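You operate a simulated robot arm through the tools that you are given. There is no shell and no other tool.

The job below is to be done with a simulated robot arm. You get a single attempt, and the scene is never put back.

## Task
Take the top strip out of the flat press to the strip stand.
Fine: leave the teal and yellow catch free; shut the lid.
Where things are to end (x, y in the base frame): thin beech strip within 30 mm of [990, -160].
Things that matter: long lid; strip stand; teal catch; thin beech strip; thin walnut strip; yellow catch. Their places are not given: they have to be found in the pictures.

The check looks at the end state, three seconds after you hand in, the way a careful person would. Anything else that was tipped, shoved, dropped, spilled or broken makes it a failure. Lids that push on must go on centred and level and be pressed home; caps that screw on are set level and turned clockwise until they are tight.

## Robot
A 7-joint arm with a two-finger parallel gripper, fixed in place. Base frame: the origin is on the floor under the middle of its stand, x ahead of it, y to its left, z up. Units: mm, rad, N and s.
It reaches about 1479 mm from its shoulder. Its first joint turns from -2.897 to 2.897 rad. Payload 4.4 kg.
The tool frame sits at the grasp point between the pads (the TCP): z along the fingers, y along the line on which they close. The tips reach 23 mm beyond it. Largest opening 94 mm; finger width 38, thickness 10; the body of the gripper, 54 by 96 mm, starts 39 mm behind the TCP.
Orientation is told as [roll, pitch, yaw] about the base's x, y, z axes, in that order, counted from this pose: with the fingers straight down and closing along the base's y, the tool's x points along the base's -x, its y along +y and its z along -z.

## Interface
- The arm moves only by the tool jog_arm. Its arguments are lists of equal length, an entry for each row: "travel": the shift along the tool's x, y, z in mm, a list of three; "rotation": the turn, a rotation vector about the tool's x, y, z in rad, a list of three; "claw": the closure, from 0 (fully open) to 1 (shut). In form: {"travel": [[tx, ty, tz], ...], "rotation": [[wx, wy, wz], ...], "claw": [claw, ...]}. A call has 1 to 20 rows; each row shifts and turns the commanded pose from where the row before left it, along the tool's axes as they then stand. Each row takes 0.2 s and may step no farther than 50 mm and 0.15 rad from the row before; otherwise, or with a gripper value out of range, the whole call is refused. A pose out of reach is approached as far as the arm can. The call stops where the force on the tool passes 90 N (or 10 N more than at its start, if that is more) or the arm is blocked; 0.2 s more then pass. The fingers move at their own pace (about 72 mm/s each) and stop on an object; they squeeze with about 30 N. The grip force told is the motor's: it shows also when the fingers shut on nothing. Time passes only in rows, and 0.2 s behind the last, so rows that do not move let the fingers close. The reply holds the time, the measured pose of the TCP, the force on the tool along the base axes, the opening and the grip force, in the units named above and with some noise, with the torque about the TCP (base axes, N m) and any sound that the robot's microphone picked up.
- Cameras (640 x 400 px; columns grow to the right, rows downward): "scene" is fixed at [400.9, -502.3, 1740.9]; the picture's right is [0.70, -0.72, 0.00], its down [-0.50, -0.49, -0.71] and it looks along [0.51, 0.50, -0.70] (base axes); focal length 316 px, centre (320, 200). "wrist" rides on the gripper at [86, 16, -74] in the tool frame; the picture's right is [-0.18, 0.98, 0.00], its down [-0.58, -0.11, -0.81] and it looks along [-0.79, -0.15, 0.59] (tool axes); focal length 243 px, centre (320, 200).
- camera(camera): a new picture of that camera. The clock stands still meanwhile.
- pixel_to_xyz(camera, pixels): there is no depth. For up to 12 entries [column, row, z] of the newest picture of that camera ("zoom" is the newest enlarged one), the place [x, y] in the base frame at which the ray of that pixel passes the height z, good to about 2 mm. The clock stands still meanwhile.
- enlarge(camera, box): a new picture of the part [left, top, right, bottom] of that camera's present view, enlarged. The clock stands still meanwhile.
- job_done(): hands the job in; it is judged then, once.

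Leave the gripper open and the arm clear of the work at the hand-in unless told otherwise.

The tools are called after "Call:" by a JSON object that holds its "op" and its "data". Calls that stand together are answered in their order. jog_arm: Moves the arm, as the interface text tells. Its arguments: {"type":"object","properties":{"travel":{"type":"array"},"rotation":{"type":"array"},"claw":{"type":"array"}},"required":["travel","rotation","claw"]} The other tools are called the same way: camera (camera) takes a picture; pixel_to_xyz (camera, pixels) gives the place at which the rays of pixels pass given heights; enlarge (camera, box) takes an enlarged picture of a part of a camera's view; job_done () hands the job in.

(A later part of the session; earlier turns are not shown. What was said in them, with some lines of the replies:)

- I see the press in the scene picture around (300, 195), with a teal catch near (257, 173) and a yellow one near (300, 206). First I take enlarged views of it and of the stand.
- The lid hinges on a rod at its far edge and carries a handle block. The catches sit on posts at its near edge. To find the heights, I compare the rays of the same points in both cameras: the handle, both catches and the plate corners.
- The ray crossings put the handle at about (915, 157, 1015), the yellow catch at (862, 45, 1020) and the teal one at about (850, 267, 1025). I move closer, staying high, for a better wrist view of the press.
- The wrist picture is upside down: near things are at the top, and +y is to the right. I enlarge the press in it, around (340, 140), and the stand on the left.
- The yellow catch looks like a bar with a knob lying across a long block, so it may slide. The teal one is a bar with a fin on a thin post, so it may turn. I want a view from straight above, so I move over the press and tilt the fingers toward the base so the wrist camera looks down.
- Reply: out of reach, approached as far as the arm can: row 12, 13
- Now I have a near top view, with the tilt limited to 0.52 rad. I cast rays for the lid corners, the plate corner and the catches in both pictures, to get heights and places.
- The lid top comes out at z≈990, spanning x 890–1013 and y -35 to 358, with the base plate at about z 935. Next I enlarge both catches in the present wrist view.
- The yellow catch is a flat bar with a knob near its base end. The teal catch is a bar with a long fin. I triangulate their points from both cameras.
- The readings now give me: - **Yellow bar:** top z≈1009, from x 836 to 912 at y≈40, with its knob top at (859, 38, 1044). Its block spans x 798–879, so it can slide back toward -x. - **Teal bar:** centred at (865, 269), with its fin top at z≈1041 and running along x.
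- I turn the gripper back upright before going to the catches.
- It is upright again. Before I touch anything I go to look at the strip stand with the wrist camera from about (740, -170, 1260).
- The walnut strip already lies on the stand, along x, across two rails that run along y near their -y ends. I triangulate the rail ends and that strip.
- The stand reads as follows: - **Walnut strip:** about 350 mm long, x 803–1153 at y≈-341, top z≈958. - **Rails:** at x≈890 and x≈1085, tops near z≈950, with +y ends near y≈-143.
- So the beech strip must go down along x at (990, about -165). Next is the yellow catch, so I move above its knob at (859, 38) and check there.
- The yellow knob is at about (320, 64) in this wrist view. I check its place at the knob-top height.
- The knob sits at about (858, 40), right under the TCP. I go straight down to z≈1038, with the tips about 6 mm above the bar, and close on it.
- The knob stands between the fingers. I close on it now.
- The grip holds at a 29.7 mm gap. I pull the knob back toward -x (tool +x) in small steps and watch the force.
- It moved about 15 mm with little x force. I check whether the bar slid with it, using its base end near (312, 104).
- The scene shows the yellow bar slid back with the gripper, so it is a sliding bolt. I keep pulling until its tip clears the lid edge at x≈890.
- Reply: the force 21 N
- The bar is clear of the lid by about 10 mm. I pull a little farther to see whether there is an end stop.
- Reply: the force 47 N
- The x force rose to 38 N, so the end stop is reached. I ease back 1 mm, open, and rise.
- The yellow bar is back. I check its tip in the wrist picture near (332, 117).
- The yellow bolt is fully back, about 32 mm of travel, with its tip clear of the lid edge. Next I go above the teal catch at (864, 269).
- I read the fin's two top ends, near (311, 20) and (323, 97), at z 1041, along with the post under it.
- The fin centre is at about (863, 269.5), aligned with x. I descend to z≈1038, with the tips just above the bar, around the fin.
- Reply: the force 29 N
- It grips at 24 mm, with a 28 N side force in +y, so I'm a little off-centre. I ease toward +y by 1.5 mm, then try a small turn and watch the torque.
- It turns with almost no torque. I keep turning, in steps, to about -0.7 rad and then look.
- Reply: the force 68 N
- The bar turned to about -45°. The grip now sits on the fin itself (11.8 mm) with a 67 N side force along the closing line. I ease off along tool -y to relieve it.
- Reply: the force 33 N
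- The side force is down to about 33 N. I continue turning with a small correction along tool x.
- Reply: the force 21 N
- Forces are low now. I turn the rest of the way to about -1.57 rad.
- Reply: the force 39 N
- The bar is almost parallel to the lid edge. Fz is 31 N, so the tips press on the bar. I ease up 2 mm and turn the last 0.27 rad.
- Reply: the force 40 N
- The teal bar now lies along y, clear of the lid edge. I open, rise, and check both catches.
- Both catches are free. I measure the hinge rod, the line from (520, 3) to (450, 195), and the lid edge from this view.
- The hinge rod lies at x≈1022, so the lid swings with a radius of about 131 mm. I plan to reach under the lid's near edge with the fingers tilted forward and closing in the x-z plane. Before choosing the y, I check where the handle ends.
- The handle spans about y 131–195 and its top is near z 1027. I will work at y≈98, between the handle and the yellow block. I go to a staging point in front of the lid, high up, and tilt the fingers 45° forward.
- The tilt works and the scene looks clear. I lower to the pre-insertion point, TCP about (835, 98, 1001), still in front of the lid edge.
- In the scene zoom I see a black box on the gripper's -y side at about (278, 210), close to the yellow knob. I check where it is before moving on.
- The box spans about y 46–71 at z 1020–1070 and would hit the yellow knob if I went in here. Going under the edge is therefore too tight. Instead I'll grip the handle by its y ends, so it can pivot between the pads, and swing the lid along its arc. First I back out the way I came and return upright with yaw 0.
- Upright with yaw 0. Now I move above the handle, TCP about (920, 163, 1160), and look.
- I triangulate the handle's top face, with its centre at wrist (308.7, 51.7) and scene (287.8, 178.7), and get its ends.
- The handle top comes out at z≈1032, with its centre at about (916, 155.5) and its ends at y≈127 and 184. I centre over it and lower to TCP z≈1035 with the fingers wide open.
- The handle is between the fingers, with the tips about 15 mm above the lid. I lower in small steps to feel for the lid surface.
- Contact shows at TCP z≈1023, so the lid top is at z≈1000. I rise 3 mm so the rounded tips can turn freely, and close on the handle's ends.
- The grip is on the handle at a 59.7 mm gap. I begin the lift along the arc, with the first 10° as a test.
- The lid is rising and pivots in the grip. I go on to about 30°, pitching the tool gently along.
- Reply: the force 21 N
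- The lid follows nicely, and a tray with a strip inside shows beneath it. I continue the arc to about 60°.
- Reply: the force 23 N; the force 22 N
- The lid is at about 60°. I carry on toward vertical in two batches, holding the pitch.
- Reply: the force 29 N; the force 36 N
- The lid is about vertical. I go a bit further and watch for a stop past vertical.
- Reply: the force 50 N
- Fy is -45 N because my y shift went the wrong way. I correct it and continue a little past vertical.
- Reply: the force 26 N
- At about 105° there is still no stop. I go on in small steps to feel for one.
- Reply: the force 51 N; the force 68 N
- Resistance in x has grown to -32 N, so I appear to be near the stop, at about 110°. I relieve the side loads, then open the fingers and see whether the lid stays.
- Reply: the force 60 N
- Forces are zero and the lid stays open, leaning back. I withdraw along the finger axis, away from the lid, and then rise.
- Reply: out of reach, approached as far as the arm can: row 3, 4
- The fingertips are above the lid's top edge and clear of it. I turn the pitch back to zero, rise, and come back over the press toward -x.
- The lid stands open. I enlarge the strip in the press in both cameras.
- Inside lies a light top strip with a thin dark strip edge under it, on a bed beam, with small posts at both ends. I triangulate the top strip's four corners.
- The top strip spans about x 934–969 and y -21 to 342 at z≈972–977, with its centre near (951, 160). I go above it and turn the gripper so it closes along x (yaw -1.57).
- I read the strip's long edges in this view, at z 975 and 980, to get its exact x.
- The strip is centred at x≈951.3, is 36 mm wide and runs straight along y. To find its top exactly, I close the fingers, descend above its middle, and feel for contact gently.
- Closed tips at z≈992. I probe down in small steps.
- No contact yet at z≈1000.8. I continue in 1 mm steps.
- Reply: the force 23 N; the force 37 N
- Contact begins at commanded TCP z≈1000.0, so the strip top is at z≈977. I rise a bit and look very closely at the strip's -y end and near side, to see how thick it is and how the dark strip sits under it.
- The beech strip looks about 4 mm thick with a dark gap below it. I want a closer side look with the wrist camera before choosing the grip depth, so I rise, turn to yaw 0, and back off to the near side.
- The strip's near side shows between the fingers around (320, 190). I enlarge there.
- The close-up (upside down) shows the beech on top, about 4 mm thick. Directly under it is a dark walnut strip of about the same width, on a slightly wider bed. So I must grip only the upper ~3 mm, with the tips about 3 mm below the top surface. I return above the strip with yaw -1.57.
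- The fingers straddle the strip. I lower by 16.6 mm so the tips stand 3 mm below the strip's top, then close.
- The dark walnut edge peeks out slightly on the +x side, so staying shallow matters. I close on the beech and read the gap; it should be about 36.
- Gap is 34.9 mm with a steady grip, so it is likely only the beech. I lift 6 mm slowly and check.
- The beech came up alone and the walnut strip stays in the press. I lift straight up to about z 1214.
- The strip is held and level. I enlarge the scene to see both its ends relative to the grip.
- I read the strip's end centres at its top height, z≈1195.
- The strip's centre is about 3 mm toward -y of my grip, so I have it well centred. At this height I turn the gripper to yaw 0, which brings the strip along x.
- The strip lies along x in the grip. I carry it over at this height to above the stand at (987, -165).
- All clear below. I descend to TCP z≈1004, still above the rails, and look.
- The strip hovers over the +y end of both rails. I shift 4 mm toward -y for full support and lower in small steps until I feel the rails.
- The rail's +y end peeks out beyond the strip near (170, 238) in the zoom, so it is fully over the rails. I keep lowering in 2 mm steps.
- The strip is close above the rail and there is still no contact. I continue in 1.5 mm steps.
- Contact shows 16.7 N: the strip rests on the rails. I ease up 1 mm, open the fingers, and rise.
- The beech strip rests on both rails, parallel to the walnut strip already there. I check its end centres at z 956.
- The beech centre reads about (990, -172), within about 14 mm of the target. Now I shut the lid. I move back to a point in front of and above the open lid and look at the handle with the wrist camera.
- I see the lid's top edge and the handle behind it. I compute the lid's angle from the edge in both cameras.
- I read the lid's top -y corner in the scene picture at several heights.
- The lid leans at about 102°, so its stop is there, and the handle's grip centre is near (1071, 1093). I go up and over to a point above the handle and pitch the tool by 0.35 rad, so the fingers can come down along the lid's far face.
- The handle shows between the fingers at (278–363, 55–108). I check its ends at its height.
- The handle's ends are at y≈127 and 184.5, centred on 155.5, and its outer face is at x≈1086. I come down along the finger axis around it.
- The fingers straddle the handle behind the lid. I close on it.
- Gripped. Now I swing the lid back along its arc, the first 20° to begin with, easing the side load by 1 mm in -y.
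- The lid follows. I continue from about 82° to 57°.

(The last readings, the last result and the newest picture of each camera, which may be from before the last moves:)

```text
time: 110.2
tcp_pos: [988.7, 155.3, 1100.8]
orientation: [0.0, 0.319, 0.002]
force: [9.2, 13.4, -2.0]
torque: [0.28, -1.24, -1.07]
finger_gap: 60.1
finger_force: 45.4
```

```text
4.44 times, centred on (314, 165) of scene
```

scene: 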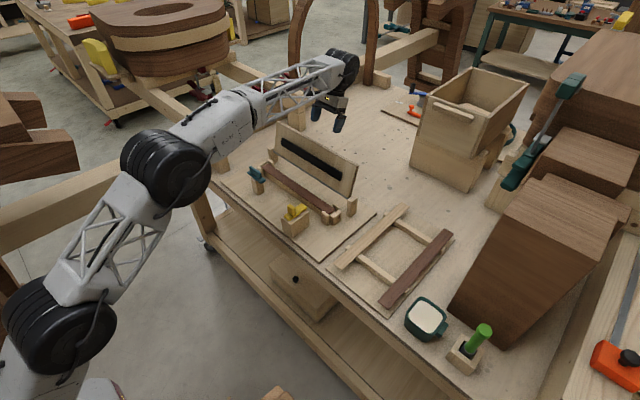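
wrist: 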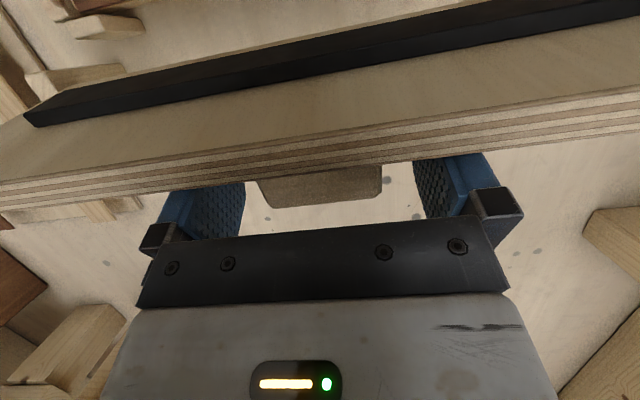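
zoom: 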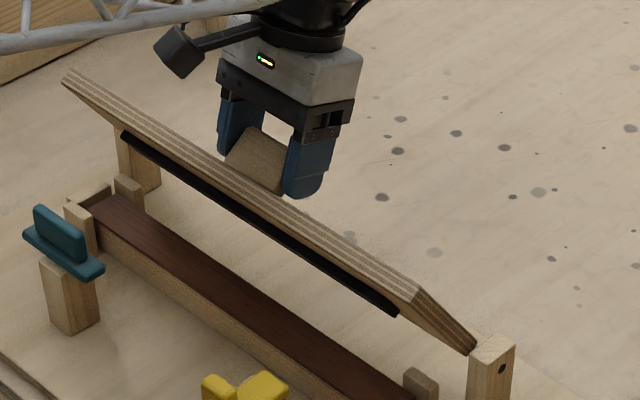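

Forces are small. I continue from about 57° to 32°.

Call:
{"op": "jog_arm", "data": {"travel": [[7.4, 0, 5.9], [7.2, 0, 6.4], [6.7, 0, 6.6], [6.3, 0, 7.1], [6.0, 0, 7.5], [0, 0, 0]], "rotation": [[0, -0.03, 0], [0, -0.03, 0], [0, -0.03, 0], [0, -0.03, 0], [0, -0.03, 0], [0, 0, 0]], "claw": [1, 1, 1, 1, 1, 1]}}

Call:
{"op": "enlarge", "data": {"camera": "scene", "box": [240, 140, 368, 230]}}

```text
time: 111.6
tcp_pos: [948.0, 155.2, 1078.2]
orientation: [-0.001, 0.17, 0.003]
force: [-6.3, 16.7, 18.4]
torque: [0.44, -1.13, -0.76]
finger_gap: 60.0
finger_force: 44.5
```

```text
4.44 times, centred on (304, 185) of scene
```

zoom: 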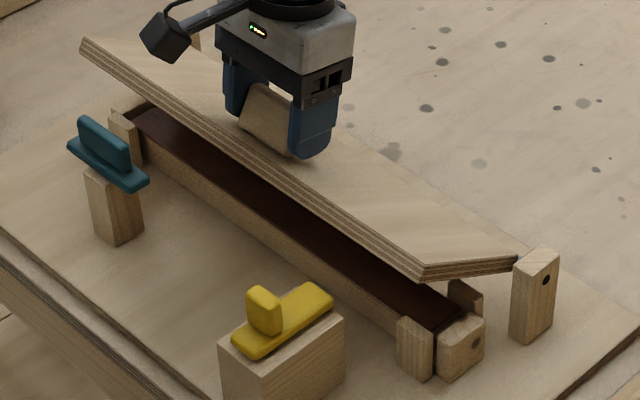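

I continue from about 32° to 7°, watching the catches at the edge.

Call:
{"op": "jog_arm", "data": {"travel": [[5.5, 0, 7.7], [5.0, 0, 8.2], [4.6, 0, 8.3], [4.0, 0, 8.6], [0, 0, 0]], "rotation": [[0, -0.03, 0], [0, -0.03, 0], [0, -0.03, 0], [0, -0.03, 0], [0, 0, 0]], "claw": [1, 1, 1, 1, 1]}}

Call:
{"op": "enlarge", "data": {"camera": "scene", "box": [240, 150, 368, 230]}}

```text
time: 112.8
tcp_pos: [925.0, 155.7, 1047.5]
orientation: [-0.001, 0.052, 0.001]
force: [-20.6, 19.8, 16.8]
torque: [0.02, -0.92, -0.37]
finger_gap: 59.8
finger_force: 44.9
```

```text
5.00 times, centred on (304, 190) of scene
```

zoom: 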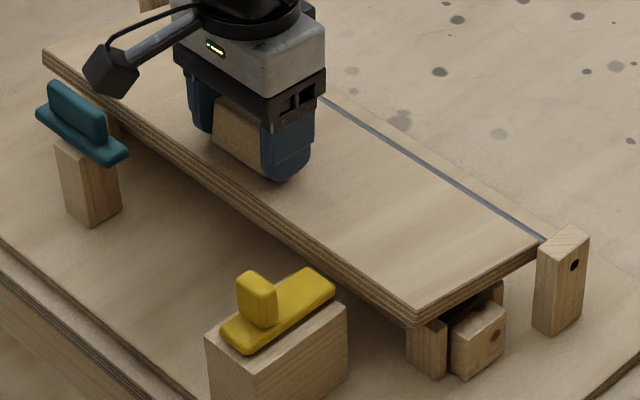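

The lid is at about 12°. I lower the rest in smaller steps and watch Fz.

Call:
{"op": "jog_arm", "data": {"travel": [[1.8, 0, 4.4], [1.8, 0, 4.4], [1.6, 0, 4.5], [0, 0, 0]], "rotation": [[0, -0.02, 0], [0, -0.015, 0], [0, -0.015, 0], [0, 0, 0]], "claw": [1, 1, 1, 1]}}

Call:
{"op": "jog_arm", "data": {"travel": [[1.3, 0, 3], [0, 0, 0]], "rotation": [[0, 0, 0], [0, 0, 0]], "claw": [1, 1]}}

Call:
{"op": "enlarge", "data": {"camera": "scene", "box": [240, 150, 368, 230]}}

```text
time: 113.8
tcp_pos: [920.3, 155.2, 1033.3]
orientation: [-0.001, 0.001, 0.0]
force: [-10.8, 24.9, 11.7]
torque: [-0.18, -1.14, -0.29]
finger_gap: 59.9
finger_force: 44.9
```

```text
time: 114.4
tcp_pos: [920.1, 155.5, 1031.0]
orientation: [0.001, -0.004, 0.001]
force: [6.6, 30.8, 7.7]
torque: [-0.46, -1.35, -0.24]
finger_gap: 59.8
finger_force: 44.9
```

```text
5.00 times, centred on (304, 190) of scene
```

zoom: 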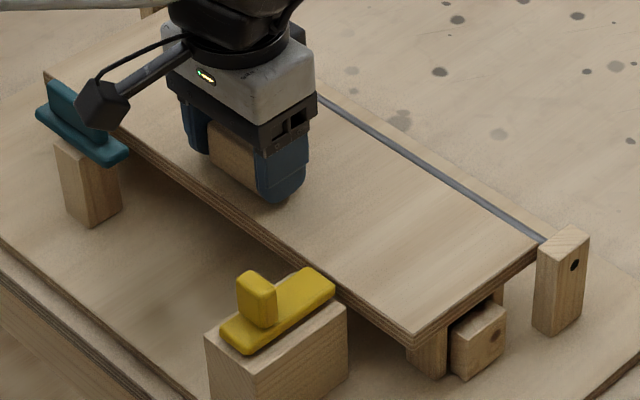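

Almost shut. I go down further in 2 mm steps.

Call:
{"op": "jog_arm", "data": {"travel": [[0.6, 0, 2.5], [0, 0, 0]], "rotation": [[0, 0, 0], [0, 0, 0]], "claw": [1, 1]}}

Call:
{"op": "jog_arm", "data": {"travel": [[0.4, 0, 2], [0, 0, 0]], "rotation": [[0, 0, 0], [0, 0, 0]], "claw": [1, 1]}}

Call:
{"op": "jog_arm", "data": {"travel": [[0.4, 0, 2], [0, 0, 0]], "rotation": [[0, 0, 0], [0, 0, 0]], "claw": [1, 1]}}

Call:
{"op": "enlarge", "data": {"camera": "scene", "box": [240, 150, 368, 230]}}

```text
time: 115.0
tcp_pos: [917.8, 154.8, 1028.1]
orientation: [0.0, 0.001, 0.002]
force: [8.0, 36.3, 6.4]
torque: [-0.38, -1.32, -0.43]
finger_gap: 60.3
finger_force: 45.1
```

```text
time: 115.6
tcp_pos: [916.9, 154.3, 1025.8]
orientation: [0.001, 0.0, 0.002]
force: [-5.5, 35.8, 10.0]
torque: [-0.59, -1.18, -0.49]
finger_gap: 59.9
finger_force: 44.6
```

```text
time: 116.2
tcp_pos: [917.2, 154.9, 1024.6]
orientation: [-0.001, -0.001, 0.001]
force: [-8.9, 37.7, 19.8]
torque: [-0.69, 0.25, -0.21]
finger_gap: 59.9
finger_force: 44.9
```

```text
5.00 times, centred on (304, 190) of scene
```

zoom: 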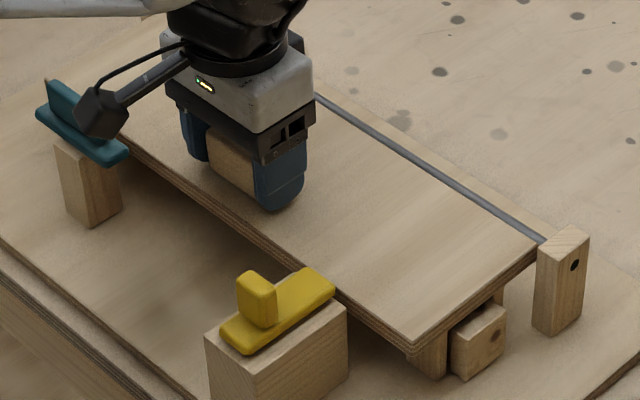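

Fz is 20 N. I compare the lid corner with its original picture position, using the same zoom as at the start.

Call:
{"op": "enlarge", "data": {"camera": "scene", "box": [270, 180, 370, 243]}}

```text
6.35 times, centred on (320, 212) of scene
```

zoom: 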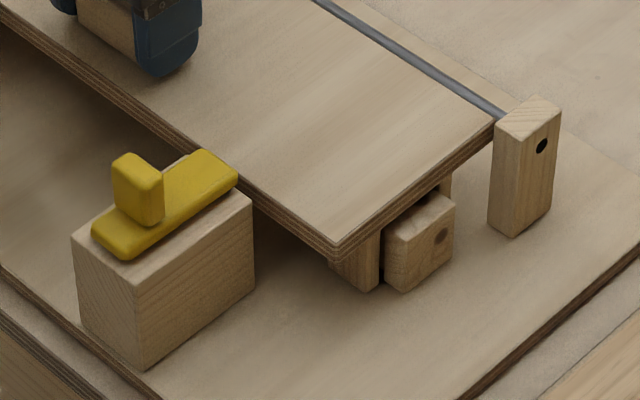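

The lid corner is back at its original place (335, 251), so it is shut. I open the fingers and rise.

Call:
{"op": "jog_arm", "data": {"travel": [[0, 0, -1], [0, 0, 0], [0, 0, 0], [0, 0, -20], [0, 0, -40], [0, 0, -40], [0, 0, 0]], "rotation": [[0, 0, 0], [0, 0, 0], [0, 0, 0], [0, 0, 0], [0, 0, 0], [0, 0, 0], [0, 0, 0]], "claw": [0.3, 0, 0, 0, 0, 0, 0]}}

Call:
{"op": "enlarge", "data": {"camera": "scene", "box": [270, 180, 370, 243]}}

Call:
{"op": "enlarge", "data": {"camera": "scene", "box": [220, 130, 380, 260]}}

```text
time: 117.8
tcp_pos: [916.8, 154.9, 1125.4]
orientation: [0.0, -0.002, 0.002]
force: [0.0, 0.5, 0.1]
torque: [0.03, -0.01, 0.0]
finger_gap: 93.8
finger_force: 0.0
```

```text
6.35 times, centred on (320, 212) of scene
```

zoom: 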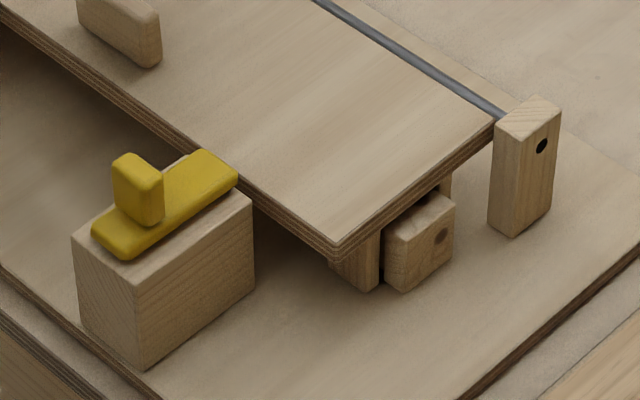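

```text
3.08 times, centred on (300, 195) of scene
```

zoom: 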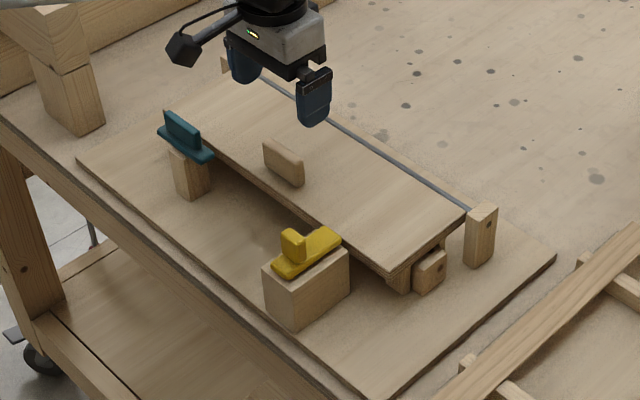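

The lid lies shut exactly as at the start, and both catches stay free. As a last check I press gently on the lid with closed fingers, at about (920, 92), to make sure it is home.

Call:
{"op": "jog_arm", "data": {"travel": [[-3, -31, 0], [0, -32, 0], [0, 0, 40], [0, 0, 40], [0, 0, 12], [0, 0, 0]], "rotation": [[0, 0, 0], [0, 0, 0], [0, 0, 0], [0, 0, 0], [0, 0, 0], [0, 0, 0]], "claw": [1, 1, 1, 1, 1, 1]}}

Call:
{"op": "jog_arm", "data": {"travel": [[0, 0, 4], [0, 0, 4], [0, 0, 0]], "rotation": [[0, 0, 0], [0, 0, 0], [0, 0, 0]], "claw": [1, 1, 1]}}

Call:
{"op": "jog_arm", "data": {"travel": [[0, 0, 2], [0, 0, 2], [0, 0, 0]], "rotation": [[0, 0, 0], [0, 0, 0], [0, 0, 0]], "claw": [1, 1, 1]}}

```text
time: 119.2
tcp_pos: [920.0, 91.3, 1033.1]
orientation: [-0.001, -0.002, 0.003]
force: [0.3, -0.4, 0.3]
torque: [0.0, 0.02, -0.01]
finger_gap: 0.1
finger_force: 29.8
```

```text
time: 120.0
tcp_pos: [918.9, 91.5, 1025.0]
orientation: [0.001, -0.001, 0.002]
force: [1.6, -0.1, 0.3]
torque: [0.04, -0.03, 0.01]
finger_gap: 0.0
finger_force: 29.7
```

```text
time: 120.8
tcp_pos: [920.5, 91.3, 1022.8]
orientation: [0.0, -0.002, 0.002]
force: [-5.0, 0.5, 14.0]
torque: [0.04, -0.14, 0.04]
finger_gap: 0.1
finger_force: 29.4
```

The lid is firm at the same height as before (contact at about 1022.5, 14 N), so it is home. I rise, open the gripper and move clear toward the base.

Call:
{"op": "jog_arm", "data": {"travel": [[0, 0, -20], [0, 0, -40], [0, 0, -45], [0, 0, -45], [0, 0, -45], [0, 0, -30], [40, 10, 0], [40, 10, 0], [40, 10, 0], [40, 10, 0], [40, 10, 0], [40, 10, 0], [0, 0, 0]], "rotation": [[0, 0, 0], [0, 0, 0], [0, 0, 0], [0, 0, 0], [0, 0, 0], [0, 0, 0], [0, 0, 0], [0, 0, 0], [0, 0, 0], [0, 0, 0], [0, 0, 0], [0, 0, 0], [0, 0, 0]], "claw": [1, 1, 0.5, 0, 0, 0, 0, 0, 0, 0, 0, 0, 0]}}

Call:
{"op": "camera", "data": {"camera": "scene"}}

Call:
{"op": "enlarge", "data": {"camera": "scene", "box": [220, 140, 380, 240]}}

Call:
{"op": "enlarge", "data": {"camera": "scene", "box": [310, 190, 510, 390]}}

Call:
{"op": "camera", "data": {"camera": "wrist"}}

```text
time: 123.6
tcp_pos: [680.0, 151.8, 1246.8]
orientation: [0.0, -0.002, 0.001]
force: [-0.5, 0.1, -0.5]
torque: [0.02, -0.01, -0.01]
finger_gap: 94.3
finger_force: 0.1
```

```text
taken
```

scene: 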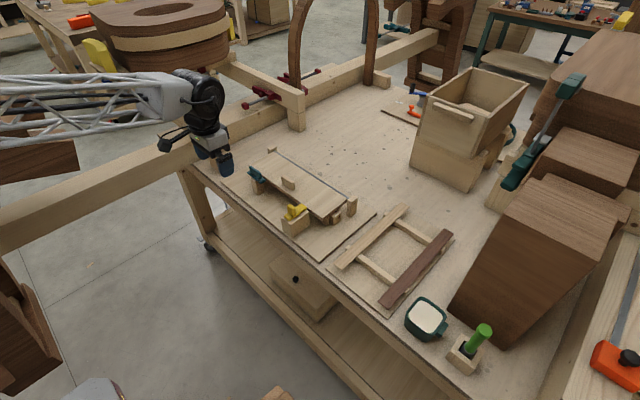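

```text
4.00 times, centred on (300, 190) of scene
```

zoom: 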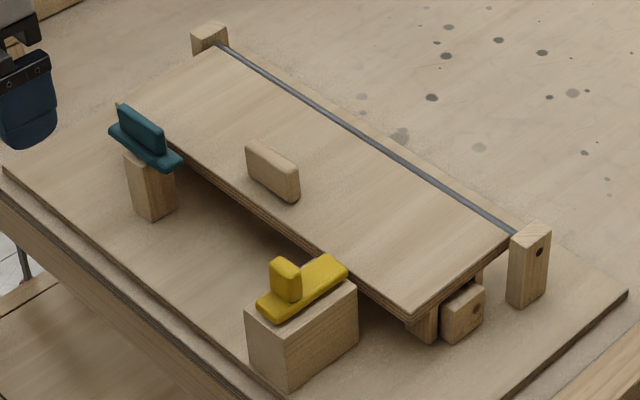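

```text
2.00 times, centred on (410, 290) of scene
```

zoom: 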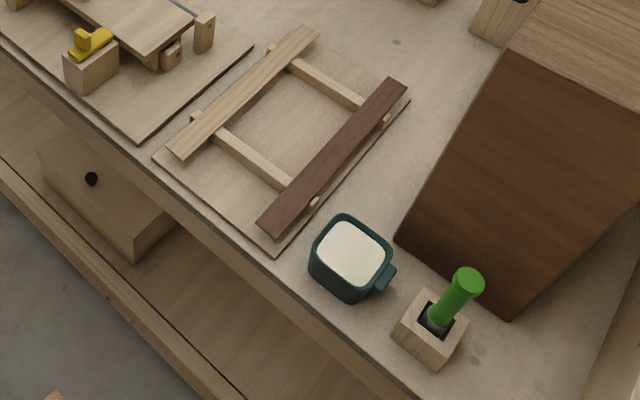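

```text
taken
```

wrist: 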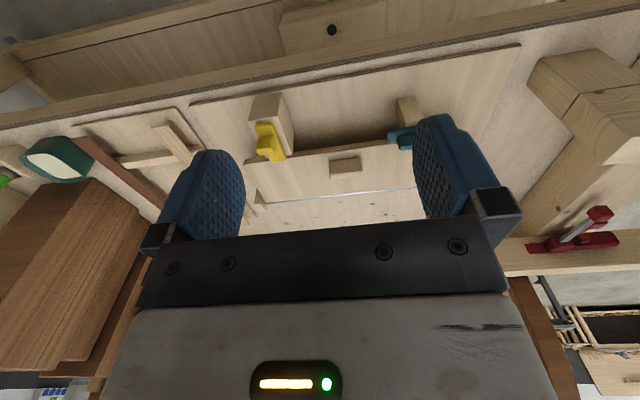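

Everything reads as wanted:
- **Beech strip:** on both rails near (990, -170), and the walnut strip already on the stand has not moved.
- **Lid:** shut and firm.
- **Catches:** the yellow bolt is fully back, and the teal bar is turned parallel to the edge.
- **Arm:** clear, with the gripper open.

I hand the job in.

Call:
{"op": "job_done", "data": {}}

```text
The job is handed in.
```

The thin beech strip is out of the press and lying on the strip stand, and the lid is shut with both catches left free. I've handed the job in, but I haven't been told the result of the check.

- **Beech strip:** it rests across both rails, centred at about (990, -170), which is 10–14 mm from the target of (990, -160).
- **Walnut strips:** there were two. The one under the beech stayed in the press, though it may have shifted a millimetre or two in x when I gripped the beech above it. The one already on the stand was not touched.
- **Lid:** it is back in its original place. A 14 N press met solid contact at the same height as before.
- **Catches:** the yellow bolt is slid fully back to its stop. The teal bar is turned so it lies parallel to the lid edge, clear of it.
- **Arm:** it is clear of the work with the gripper open.

I saw nothing else tipped, moved or dropped in the final pictures.
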